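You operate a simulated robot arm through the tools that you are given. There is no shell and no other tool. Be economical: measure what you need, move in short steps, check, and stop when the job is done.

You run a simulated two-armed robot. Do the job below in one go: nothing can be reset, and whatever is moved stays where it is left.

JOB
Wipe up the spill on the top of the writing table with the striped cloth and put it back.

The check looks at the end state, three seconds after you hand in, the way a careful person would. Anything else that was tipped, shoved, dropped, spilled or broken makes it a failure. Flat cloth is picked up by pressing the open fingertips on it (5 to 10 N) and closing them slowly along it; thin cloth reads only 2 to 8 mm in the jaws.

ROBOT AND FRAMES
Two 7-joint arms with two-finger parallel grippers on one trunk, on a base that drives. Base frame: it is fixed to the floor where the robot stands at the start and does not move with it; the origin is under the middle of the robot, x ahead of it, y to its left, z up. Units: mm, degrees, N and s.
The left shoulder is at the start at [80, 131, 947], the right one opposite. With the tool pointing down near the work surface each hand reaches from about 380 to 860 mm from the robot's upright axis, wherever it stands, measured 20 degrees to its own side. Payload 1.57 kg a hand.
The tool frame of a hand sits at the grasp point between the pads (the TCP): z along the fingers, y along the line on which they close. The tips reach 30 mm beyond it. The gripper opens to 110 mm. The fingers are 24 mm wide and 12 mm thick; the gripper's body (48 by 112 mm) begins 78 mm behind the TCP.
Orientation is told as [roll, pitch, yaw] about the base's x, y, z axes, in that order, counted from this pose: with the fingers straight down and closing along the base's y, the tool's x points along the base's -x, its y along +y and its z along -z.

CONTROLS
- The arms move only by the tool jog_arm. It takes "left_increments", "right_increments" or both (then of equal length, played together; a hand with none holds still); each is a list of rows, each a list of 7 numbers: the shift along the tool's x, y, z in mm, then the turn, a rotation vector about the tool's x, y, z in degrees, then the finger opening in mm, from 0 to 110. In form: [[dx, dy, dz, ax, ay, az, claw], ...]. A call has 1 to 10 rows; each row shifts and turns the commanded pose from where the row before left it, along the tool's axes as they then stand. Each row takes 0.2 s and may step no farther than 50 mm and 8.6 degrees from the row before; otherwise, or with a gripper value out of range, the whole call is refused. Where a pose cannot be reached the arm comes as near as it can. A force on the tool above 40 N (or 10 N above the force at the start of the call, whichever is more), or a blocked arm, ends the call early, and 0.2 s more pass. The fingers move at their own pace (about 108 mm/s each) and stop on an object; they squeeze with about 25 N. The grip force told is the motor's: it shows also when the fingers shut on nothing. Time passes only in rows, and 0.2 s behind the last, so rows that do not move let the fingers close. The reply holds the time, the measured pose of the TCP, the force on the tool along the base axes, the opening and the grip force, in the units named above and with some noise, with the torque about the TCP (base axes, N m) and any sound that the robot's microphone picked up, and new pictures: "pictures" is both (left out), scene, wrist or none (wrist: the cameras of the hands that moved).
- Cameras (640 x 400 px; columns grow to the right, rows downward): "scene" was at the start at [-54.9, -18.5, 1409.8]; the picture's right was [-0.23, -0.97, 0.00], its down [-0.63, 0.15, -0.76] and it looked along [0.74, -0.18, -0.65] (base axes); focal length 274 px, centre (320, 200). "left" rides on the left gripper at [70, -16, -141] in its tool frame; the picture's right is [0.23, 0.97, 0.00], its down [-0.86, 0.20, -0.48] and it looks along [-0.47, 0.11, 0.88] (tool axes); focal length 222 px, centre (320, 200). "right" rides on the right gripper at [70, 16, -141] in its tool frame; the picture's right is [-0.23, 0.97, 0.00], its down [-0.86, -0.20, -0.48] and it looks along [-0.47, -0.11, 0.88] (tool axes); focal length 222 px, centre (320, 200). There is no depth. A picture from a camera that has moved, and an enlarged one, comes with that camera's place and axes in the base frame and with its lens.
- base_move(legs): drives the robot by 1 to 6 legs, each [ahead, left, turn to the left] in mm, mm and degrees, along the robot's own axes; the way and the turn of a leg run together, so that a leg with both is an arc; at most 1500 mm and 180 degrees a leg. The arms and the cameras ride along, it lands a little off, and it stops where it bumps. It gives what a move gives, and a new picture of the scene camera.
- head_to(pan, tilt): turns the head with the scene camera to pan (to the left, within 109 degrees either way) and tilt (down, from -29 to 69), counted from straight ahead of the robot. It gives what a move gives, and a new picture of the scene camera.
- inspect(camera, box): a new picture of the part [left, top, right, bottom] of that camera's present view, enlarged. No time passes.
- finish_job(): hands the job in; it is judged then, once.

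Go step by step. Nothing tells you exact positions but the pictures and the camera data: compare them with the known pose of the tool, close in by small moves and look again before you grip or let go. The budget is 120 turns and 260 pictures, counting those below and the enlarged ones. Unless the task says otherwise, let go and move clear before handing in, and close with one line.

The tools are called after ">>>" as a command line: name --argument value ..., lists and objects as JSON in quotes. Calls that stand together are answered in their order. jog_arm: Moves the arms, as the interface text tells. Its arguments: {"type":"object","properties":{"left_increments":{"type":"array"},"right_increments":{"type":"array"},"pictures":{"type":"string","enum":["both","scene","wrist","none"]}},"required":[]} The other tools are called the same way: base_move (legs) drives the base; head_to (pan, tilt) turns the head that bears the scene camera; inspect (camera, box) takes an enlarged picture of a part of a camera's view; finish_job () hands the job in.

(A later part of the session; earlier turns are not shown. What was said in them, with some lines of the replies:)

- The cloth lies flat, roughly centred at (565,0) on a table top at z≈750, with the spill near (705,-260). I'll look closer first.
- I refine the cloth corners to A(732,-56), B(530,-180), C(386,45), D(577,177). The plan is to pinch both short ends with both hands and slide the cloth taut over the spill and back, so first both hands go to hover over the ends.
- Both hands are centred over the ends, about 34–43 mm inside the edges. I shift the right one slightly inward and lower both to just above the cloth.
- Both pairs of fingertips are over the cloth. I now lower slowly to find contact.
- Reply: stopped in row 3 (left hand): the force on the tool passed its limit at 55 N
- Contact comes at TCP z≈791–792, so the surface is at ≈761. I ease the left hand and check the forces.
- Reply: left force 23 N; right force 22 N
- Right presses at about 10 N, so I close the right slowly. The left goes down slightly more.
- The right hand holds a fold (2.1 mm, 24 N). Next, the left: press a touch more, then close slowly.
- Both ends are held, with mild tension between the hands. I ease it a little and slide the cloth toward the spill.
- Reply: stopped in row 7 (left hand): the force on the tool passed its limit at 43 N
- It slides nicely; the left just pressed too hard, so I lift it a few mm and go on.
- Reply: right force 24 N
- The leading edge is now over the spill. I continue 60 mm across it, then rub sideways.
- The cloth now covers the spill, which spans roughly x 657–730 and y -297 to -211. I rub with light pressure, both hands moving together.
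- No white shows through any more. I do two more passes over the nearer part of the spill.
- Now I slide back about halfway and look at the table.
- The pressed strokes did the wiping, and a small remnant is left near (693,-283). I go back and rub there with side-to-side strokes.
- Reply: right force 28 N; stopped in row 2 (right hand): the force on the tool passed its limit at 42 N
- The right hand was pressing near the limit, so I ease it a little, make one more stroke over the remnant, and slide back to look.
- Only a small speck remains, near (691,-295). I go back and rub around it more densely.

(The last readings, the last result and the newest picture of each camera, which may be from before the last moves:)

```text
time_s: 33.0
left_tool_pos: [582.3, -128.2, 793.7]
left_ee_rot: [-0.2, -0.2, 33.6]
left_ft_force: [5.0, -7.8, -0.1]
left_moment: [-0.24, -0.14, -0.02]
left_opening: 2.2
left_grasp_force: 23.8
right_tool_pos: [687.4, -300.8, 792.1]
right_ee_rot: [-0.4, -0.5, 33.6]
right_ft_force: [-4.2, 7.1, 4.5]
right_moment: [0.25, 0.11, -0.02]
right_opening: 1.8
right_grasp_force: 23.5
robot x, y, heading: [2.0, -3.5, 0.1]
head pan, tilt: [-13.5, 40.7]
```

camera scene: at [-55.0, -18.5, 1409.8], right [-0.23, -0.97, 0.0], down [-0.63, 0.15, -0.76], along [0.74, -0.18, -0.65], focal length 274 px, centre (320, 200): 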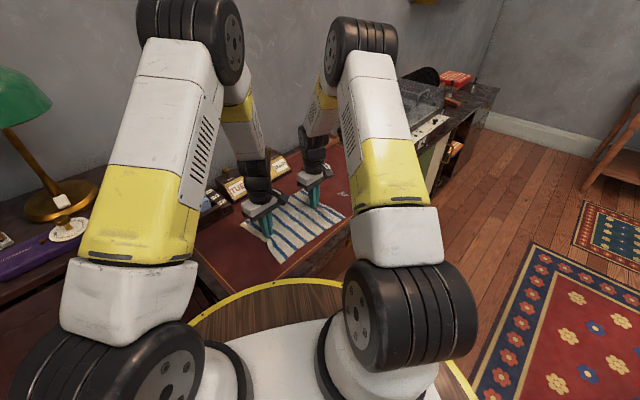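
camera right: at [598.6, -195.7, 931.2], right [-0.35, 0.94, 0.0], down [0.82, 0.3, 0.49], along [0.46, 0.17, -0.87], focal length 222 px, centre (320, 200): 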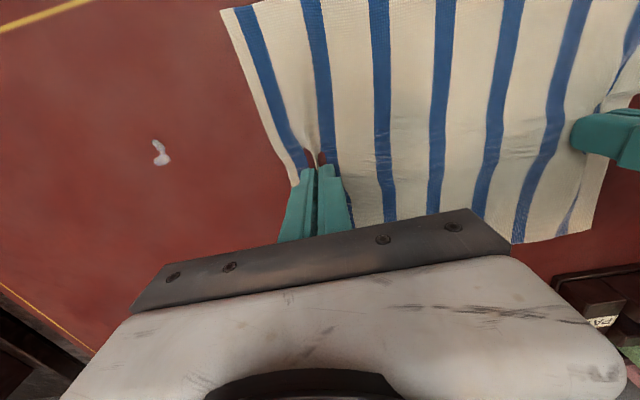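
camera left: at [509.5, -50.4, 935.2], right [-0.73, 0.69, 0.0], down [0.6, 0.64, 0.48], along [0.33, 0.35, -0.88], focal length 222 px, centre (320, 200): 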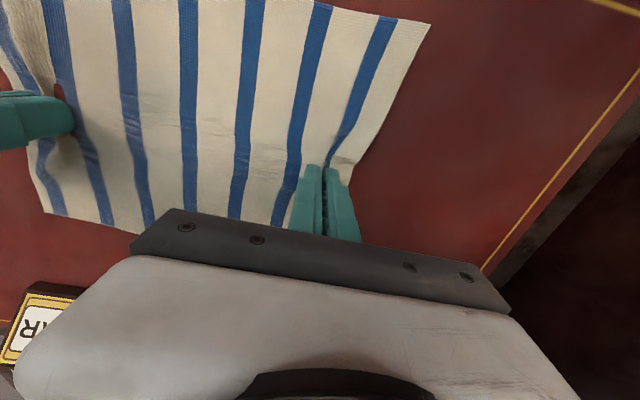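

>>> jog_arm --left_increments '[[0, -10, 0, 0, 0, 0, 0], [0, -10, 0, 0, 0, 0, 0], [-12, 0, 0, 0, 0, 0, 0], [-6, 10, 0, 0, 0, 0, 0], [0, 10, 0, 0, 0, 0, 0], [0, 12, 0, 0, 0, 0, 0], [12, 0, 0, 0, 0, 0, 0], [0, -12, 0, 0, 0, 0, 0], [0, -12, 0, 0, 0, 0, 0], [0, 12, 0, 0, 0, 0, 0]]' --right_increments '[[0, -10, 0.1, 0, 0, 0, 0], [0, -10, 0, 0, 0, 0, 0], [-12, 0, 0, 0, 0, 0, 0], [-6, 10, 0, 0, 0, 0, 0], [0, 10, 0, 0, 0, 0, 0], [0, 12, 0, 0, 0, 0, 0], [12, 0, 0, 0, 0, 0, 0], [0, -12, 0, 0, 0, 0, 0], [0, -12, 0, 0, 0, 0, 0], [0, 12, 0, 0, 0, 0, 0]]' --pictures "none"

>>> jog_arm --left_increments '[[-4, 15, 0, 0, 0, 0, 0], [-4, 15, 0, 0, 0, 0, 0], [-4, 15, 0, 0, 0, 0, 0], [-4, 15, 0, 0, 0, 0, 0], [-4, 15, 0, 0, 0, 0, 0], [-4, 15, 0, 0, 0, 0, 0], [-4, 15, 0, 0, 0, 0, 0], [0, 0, 0, 0, 0, 0, 0]]' --right_increments '[[-4, 15, 0, 0, 0, 0, 0], [-4, 15, 0, 0, 0, 0, 0], [-4, 15, 0, 0, 0, 0, 0], [-4, 15, 0, 0, 0, 0, 0], [-4, 15, 0, 0, 0, 0, 0], [-4, 15, 0, 0, 0, 0, 0], [-4, 15, 0, 0, 0, 0, 0], [0, 0, 0, 0, 0, 0, 0]]' --pictures "wrist"

```text
time_s: 35.2
left_tool_pos: [586.5, -127.3, 794.4]
left_ee_rot: [-0.3, -0.2, 33.4]
left_ft_force: [5.5, -10.5, -0.2]
left_moment: [-0.31, -0.21, -0.03]
left_opening: 2.1
left_grasp_force: 23.7
right_tool_pos: [693.2, -300.1, 792.4]
right_ee_rot: [-0.5, -0.8, 33.4]
right_ft_force: [0.9, 1.3, 26.5]
right_moment: [0.0, 0.03, 0.05]
right_opening: 2.2
right_grasp_force: 23.9
robot x, y, heading: [1.1, 2.3, 0.1]
head pan, tilt: [-13.5, 40.7]
```

```text
time_s: 37.0
left_tool_pos: [549.9, -24.1, 795.5]
left_ee_rot: [-0.2, -0.3, 33.5]
left_ft_force: [5.5, -6.5, 0.0]
left_moment: [-0.2, -0.1, -0.02]
left_opening: 2.3
left_grasp_force: 23.7
right_tool_pos: [657.5, -194.5, 790.3]
right_ee_rot: [-0.3, -0.6, 33.4]
right_ft_force: [-2.7, -3.9, 34.8]
right_moment: [-0.23, 0.09, 0.03]
right_opening: 1.7
right_grasp_force: 23.3
robot x, y, heading: [-2.3, -1.7, 0.1]
head pan, tilt: [-13.5, 40.7]
camera right: at [589.9, -221.0, 930.9], right [-0.35, 0.94, 0.0], down [0.82, 0.3, 0.49], along [0.46, 0.17, -0.87], focal length 222 px, centre (320, 200)
camera left: at [501.1, -74.6, 936.2], right [-0.73, 0.69, 0.0], down [0.6, 0.64, 0.48], along [0.33, 0.35, -0.88], focal length 222 px, centre (320, 200)
```

right: 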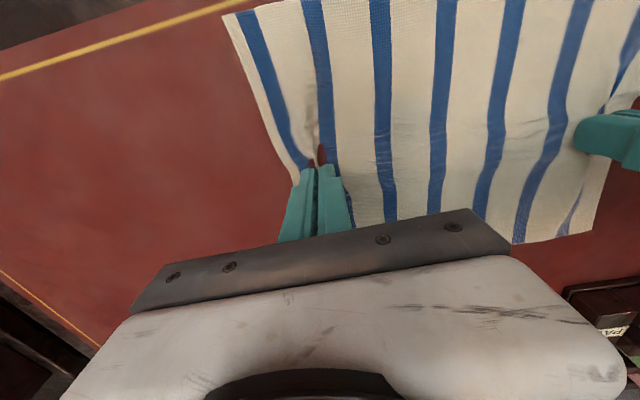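
left: 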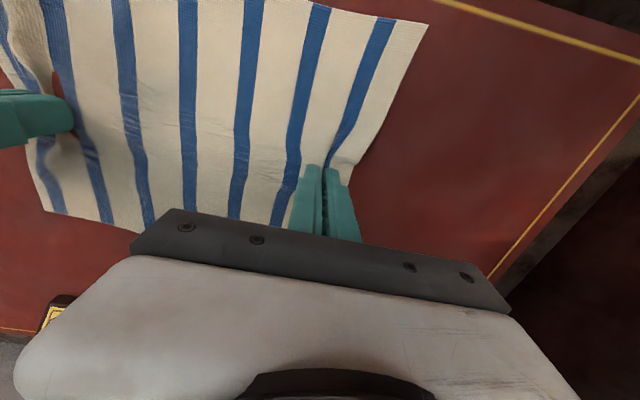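

The spill is gone from view. I ease the right hand's pressure and slide the cloth home.

>>> jog_arm --left_increments '[[0, 0, 0, 0, 0, 0, 0], [-2, 14.9, 0, 0, 0, 0, 0], [-2, 14.9, 0, 0, 0, 0, 0], [-2, 14.9, 0, 0, 0, 0, 0], [-2, 14.9, 0, 0, 0, 0, 0], [-2, 14.9, 0, 0, 0, 0, 0], [-2, 14.9, 0, 0, 0, 0, 0], [-2, 14.9, 0, 0, 0, 0, 0], [-2, 14.9, 0, 0, 0, 0, 0], [0, 0, 0, 0, 0, 0, 0]]' --right_increments '[[0, 0, -1.2, 0, 0, 0, 0], [-2.5, 14.6, 0, 0, 0, 0, 0], [-2.5, 14.6, 0, 0, 0, 0, 0], [-2.5, 14.6, 0, 0, 0, 0, 0], [-2.5, 14.6, 0, 0, 0, 0, 0], [-2.5, 14.6, 0, 0, 0, 0, 0], [-2.5, 14.6, 0, 0, 0, 0, 0], [-2.5, 14.6, 0, 0, 0, 0, 0], [-2.5, 14.6, 0, 0, 0, 0, 0], [0, 0, 0, 0, 0, 0, 0]]'

```text
time_s: 39.2
left_tool_pos: [501.4, 84.4, 793.9]
left_ee_rot: [-0.2, -0.3, 33.5]
left_ft_force: [4.5, -7.8, -0.1]
left_moment: [-0.23, -0.12, -0.03]
left_opening: 1.9
left_grasp_force: 23.7
right_tool_pos: [609.6, -85.7, 791.8]
right_ee_rot: [-0.2, -0.5, 33.7]
right_ft_force: [-1.1, -0.3, 23.6]
right_moment: [-0.01, 0.09, 0.02]
right_opening: 2.3
right_grasp_force: 23.2
robot x, y, heading: [-0.7, -4.0, 0.1]
head pan, tilt: [-13.5, 40.7]
camera scene: at [-55.4, -18.5, 1409.7], right [-0.23, -0.97, 0.0], down [-0.63, 0.15, -0.76], along [0.74, -0.18, -0.65], focal length 274 px, centre (320, 200)
camera right: at [540.6, -112.2, 931.2], right [-0.35, 0.94, 0.0], down [0.82, 0.31, 0.49], along [0.46, 0.17, -0.87], focal length 222 px, centre (320, 200)
camera left: at [450.0, 33.9, 934.8], right [-0.73, 0.69, 0.0], down [0.6, 0.64, 0.48], along [0.33, 0.35, -0.88], focal length 222 px, centre (320, 200)
```

scene: 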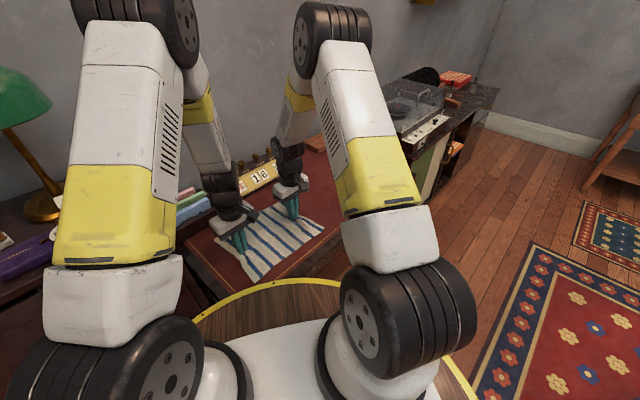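
right: 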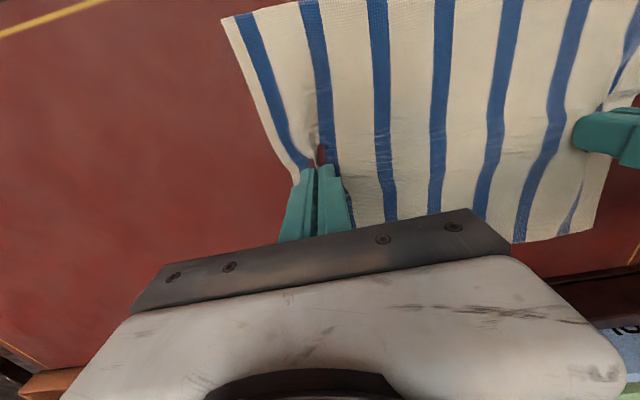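
left: 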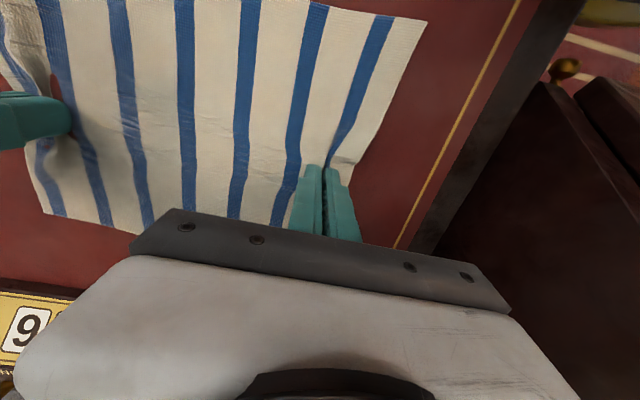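

The table is clean and the cloth is back in its outline. To release, I press lightly and open slowly to spread the folds, then lift.

>>> jog_arm --left_increments '[[0, 0, 1.0, 0, 0, 0, 0], [0, 0, 0.5, 0, 0, 0, 0], [0, 0, 0, 0, 0, 0, 0]]' --right_increments '[[0, 0, -0.5, 0, 0, 0, 0], [0, 0, 0, 0, 0, 0, 0], [0, 0, 0, 0, 0, 0, 0]]' --pictures "none"

```text
time_s: 40.0
left_tool_pos: [500.4, 84.7, 792.3]
left_ee_rot: [-0.2, -0.2, 33.5]
left_ft_force: [6.0, -8.5, 0.4]
left_moment: [-0.27, -0.18, -0.03]
left_opening: 2.3
left_grasp_force: 23.7
right_tool_pos: [606.7, -86.6, 790.4]
right_ee_rot: [-0.2, -0.5, 33.6]
right_ft_force: [-5.8, 6.8, 12.2]
right_moment: [0.24, 0.19, 0.01]
right_opening: 2.1
right_grasp_force: 23.5
robot x, y, heading: [0.4, 1.6, -0.2]
head pan, tilt: [-13.5, 40.7]
```

>>> jog_arm --left_increments '[[0, 0, 0.7, 0, 0, 0, 0], [0, 0, 0, 0, 0, 0, 0], [0, 0, 0, 0, 0, 0, 0], [0, 0, 0, 0, 0, 0, 0], [0, 0, 0, 0, 0, 0, 0], [0, 0, 0, 0, 0, 0, 0], [0, 0, 0, 0, 0, 0, 0], [0, 0, 0, 0, 0, 0, 0]]' --right_increments '[[0, 0, -0.2, 0, 0, 0, 4], [0, 0, 0, 0, 0, 0, 9], [0, 0, 0, 0, 0, 0, 14], [0, 0, 0, 0, 0, 0, 19], [0, 0, 0, 0, 0, 0, 24], [0, 0, 0, 0, 0, 0, 29], [0, 0, 0, 0, 0, 0, 33], [0, 0, 0, 0, 0, 0, 35]]' --pictures "wrist"

```text
time_s: 41.8
left_tool_pos: [500.1, 84.3, 791.2]
left_ee_rot: [-0.2, -0.1, 33.4]
left_ft_force: [0.3, 0.1, 2.0]
left_moment: [-0.01, 0.01, 0.02]
left_opening: 2.0
left_grasp_force: 23.5
right_tool_pos: [607.6, -86.7, 792.9]
right_ee_rot: [-0.4, -0.5, 33.5]
right_ft_force: [-0.1, 0.1, -0.6]
right_moment: [0.0, -0.02, 0.01]
right_opening: 35.0
right_grasp_force: 0.2
robot x, y, heading: [-0.1, -0.8, 0.2]
head pan, tilt: [-13.5, 40.7]
camera right: at [541.5, -112.9, 932.3], right [-0.35, 0.94, 0.0], down [0.82, 0.31, 0.49], along [0.46, 0.17, -0.87], focal length 222 px, centre (320, 200)
camera left: at [449.9, 34.4, 932.7], right [-0.73, 0.69, 0.0], down [0.6, 0.64, 0.48], along [0.33, 0.35, -0.88], focal length 222 px, centre (320, 200)
```

right: 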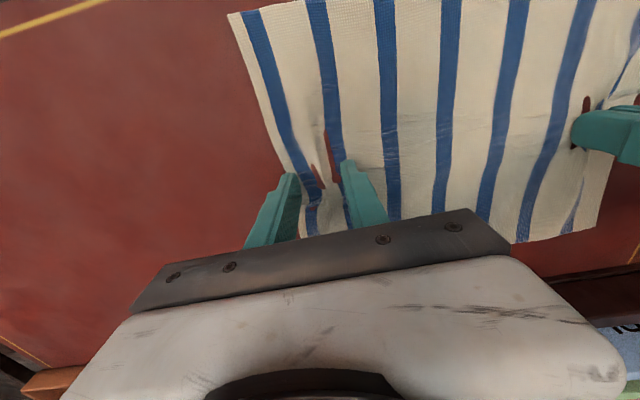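
left: 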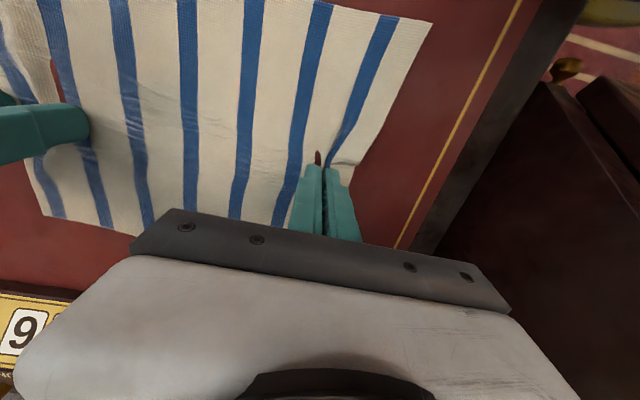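

Right is released with a small pucker left. Now I open the left slowly with light pressure and lift the right clear.

>>> jog_arm --left_increments '[[0, 0, 0.3, 0, 0, 0, 4], [0, 0, 0, 0, 0, 0, 9], [0, 0, 0, 0, 0, 0, 14], [0, 0, 0, 0, 0, 0, 19], [0, 0, 0, 0, 0, 0, 24], [0, 0, 0, 0, 0, 0, 29], [0, 0, 0, 0, 0, 0, 35], [0, 0, -5, 0, 0, 0, 35], [0, 0, -25, 0, 0, 0, 35], [0, 0, -30, 0, 0, 0, 35]]' --right_increments '[[0, 0, 0, 0, 0, 0, 35], [0, 0, 0, 0, 0, 0, 35], [0, 0, 0, 0, 0, 0, 35], [0, 0, 0, 0, 0, 0, 35], [0, 0, 0, 0, 0, 0, 35], [0, 0, 0, 0, 0, 0, 35], [0, 0, 0, 0, 0, 0, 35], [0, 0, -5, 0, 0, 0, 35], [0, 0, -25, 0, 0, 0, 35], [0, 0, -30, 0, 0, 0, 35]]'

```text
time_s: 44.0
left_tool_pos: [500.3, 83.5, 852.6]
left_ee_rot: [-0.1, -0.1, 33.5]
left_ft_force: [0.4, -0.5, -0.6]
left_moment: [0.01, 0.02, 0.02]
left_opening: 35.4
left_grasp_force: 0.2
right_tool_pos: [608.2, -87.1, 852.9]
right_ee_rot: [-0.2, -0.6, 33.7]
right_ft_force: [0.5, 0.0, -0.8]
right_moment: [0.01, 0.0, 0.01]
right_opening: 35.0
right_grasp_force: 0.0
robot x, y, heading: [-2.1, 0.7, -0.0]
head pan, tilt: [-13.5, 40.7]
camera scene: at [-54.3, -18.3, 1409.8], right [-0.23, -0.97, 0.0], down [-0.63, 0.15, -0.76], along [0.74, -0.18, -0.65], focal length 274 px, centre (320, 200)
camera right: at [541.7, -112.6, 992.8], right [-0.35, 0.94, 0.0], down [0.82, 0.31, 0.49], along [0.46, 0.17, -0.87], focal length 222 px, centre (320, 200)
camera left: at [450.2, 32.2, 994.1], right [-0.73, 0.69, 0.0], down [0.6, 0.64, 0.48], along [0.33, 0.35, -0.88], focal length 222 px, centre (320, 200)
```

scene: 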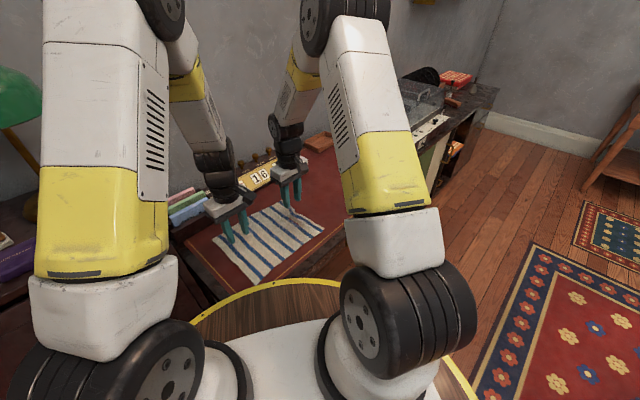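
right: 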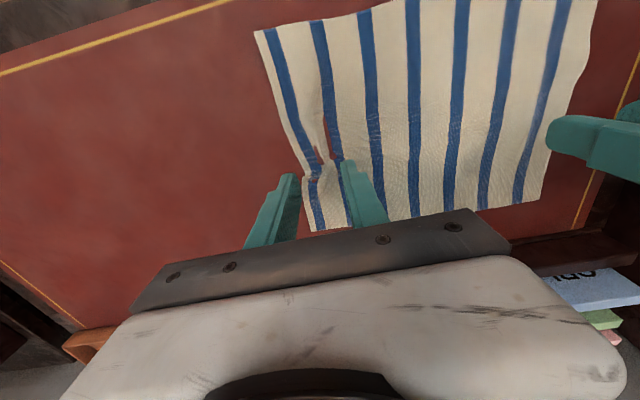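
left: 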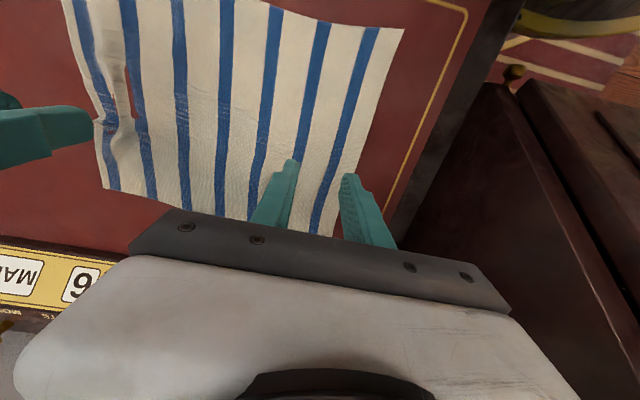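

Both are released and the cloth lies nearly flat in place. I raise the hands and move them clear to look at the whole table.

>>> jog_arm --left_increments '[[0, 0, -25, 0, 0, 0, 35], [0, 0, -25, 0, 0, 0, 35], [0, 0, -25, 0, 0, 0, 35], [0, 0, -25, 0, 0, 0, 35], [0, 0, -25, 0, 0, 0, 35], [0, 0, -25, 0, 0, 0, 35], [0, 0, -20, 0, 0, 8.35, 35], [0, 0, 0, 0, 0, 8.35, 35], [0, 0, 0, 0, 0, 8.35, 35], [0, 0, 0, 0, 0, 8.35, 35]]' --right_increments '[[0, 0, -25, 0, 0, 0, 35], [0, 0, -25, 0, 0, 0, 35], [0, 0, -25, 0, 0, 0, 35], [0, 0, -25, 0, 0, 0, 35], [0, 0, -25, 0, 0, 0, 35], [0, 0, -25, 0, 0, 0, 35], [0, 0, -20, 0, 0, 8.35, 35], [0, 0, 0, 0, 0, 8.35, 35], [0, 0, 0, 0, 0, 8.35, 35], [0, 0, 0, 0, 0, 8.35, 35]]' --pictures "none"

>>> jog_arm --left_increments '[[-5, 5, 0, 0, 0, 0, 35], [-5, 5, 0, 0, 0, 0, 35], [-5, 5, 0, 0, 0, 0, 35], [-5, 5, 0, 0, 0, 0, 35], [-5, 5, 0, 0, 0, 0, 35], [-5, 5, 0, 0, 0, 0, 35], [-5, 5, 0, 0, 0, 0, 35], [-5, 5, 0, 0, 0, 0, 35], [-5, 5, 0, 0, 0, 0, 35]]' --right_increments '[[15, -35, 0, 0, 0, 0, 35], [15, -35, 0, 0, 0, 0, 35], [15, -35, 0, 0, 0, 0, 35], [15, -35, 0, 0, 0, 0, 35], [15, -35, 0, 0, 0, 0, 35], [15, -35, 0, 0, 0, 0, 35], [15, -35, 0, 0, 0, 0, 35], [15, -35, 0, 0, 0, 0, 35], [15, -40, 0, 0, 0, 0, 35]]'

>>> inspect --camera "scene" --box '[150, 120, 430, 295]'

```text
time_s: 46.2
left_tool_pos: [500.0, 85.7, 1021.2]
left_ee_rot: [0.0, -0.2, 0.0]
left_ft_force: [0.2, 0.0, 0.5]
left_moment: [-0.01, 0.01, -0.02]
left_opening: 34.9
left_grasp_force: 0.1
right_tool_pos: [607.0, -88.3, 1022.4]
right_ee_rot: [0.2, -0.7, 0.0]
right_ft_force: [-0.2, -0.5, -0.4]
right_moment: [-0.02, -0.02, 0.01]
right_opening: 35.1
right_grasp_force: 0.0
robot x, y, heading: [0.1, 2.3, -0.4]
head pan, tilt: [-13.5, 40.7]
```

```text
time_s: 48.2
left_tool_pos: [543.9, 128.8, 1022.6]
left_ee_rot: [-0.2, -0.2, 0.1]
left_ft_force: [-0.2, 0.8, 0.3]
left_moment: [-0.03, 0.02, -0.03]
left_opening: 35.1
left_grasp_force: 0.0
right_tool_pos: [472.6, -407.8, 1021.8]
right_ee_rot: [0.1, -0.6, 0.2]
right_ft_force: [1.1, 0.8, -0.2]
right_moment: [-0.03, 0.03, 0.0]
right_opening: 35.2
right_grasp_force: 0.1
robot x, y, heading: [-3.7, 1.2, -0.1]
head pan, tilt: [-13.5, 40.7]
camera scene: at [-54.7, -18.1, 1409.8], right [-0.23, -0.97, 0.0], down [-0.63, 0.15, -0.76], along [0.74, -0.18, -0.65], focal length 274 px, centre (320, 200)
camera right: at [403.0, -391.7, 1162.4], right [0.22, 0.97, 0.0], down [0.85, -0.2, 0.49], along [0.48, -0.11, -0.87], focal length 222 px, centre (320, 200)
camera left: at [473.0, 115.2, 1163.0], right [-0.23, 0.97, 0.0], down [0.85, 0.2, 0.48], along [0.47, 0.11, -0.88], focal length 222 px, centre (320, 200)
```

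scene: 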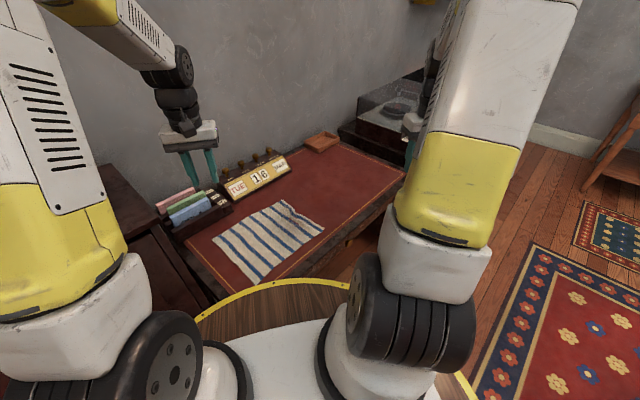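
right: 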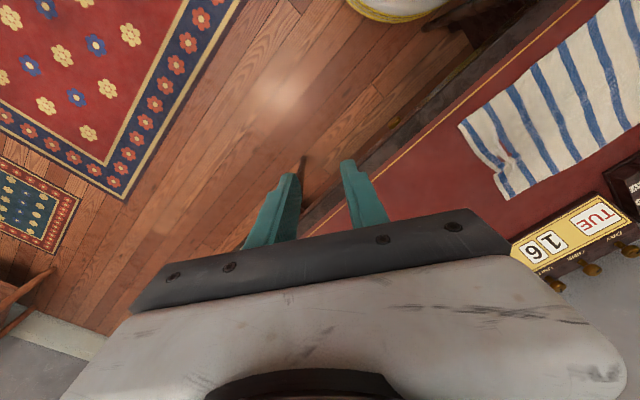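
left: 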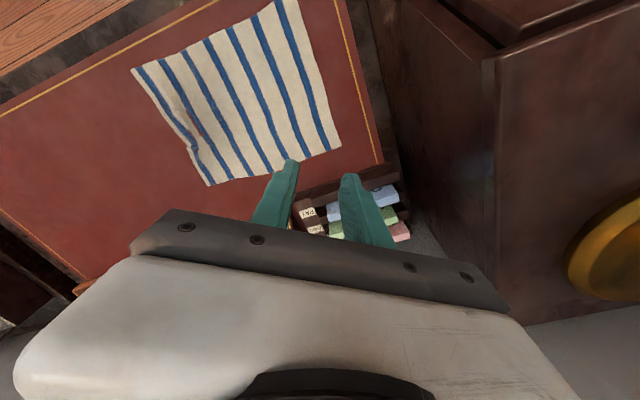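

```text
2.29 times, centred on (290, 208) of scene
camera zoom: at [-54.7, -18.1, 1409.8], right [-0.23, -0.97, 0.0], down [-0.63, 0.15, -0.76], along [0.74, -0.18, -0.65], focal length 626 px, centre (389, 183)
```

zoom: 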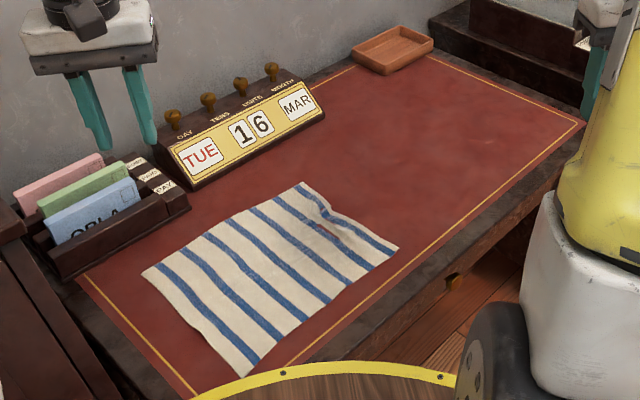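

The table is clean, nothing else has moved, and the cloth's corners match their first positions to within a few mm. I hand in.

>>> finish_job

```text
The job is handed in.
```

The spill is wiped up and the striped cloth is back in its original place, lying nearly flat with one small pucker near the edge that faced the spill.
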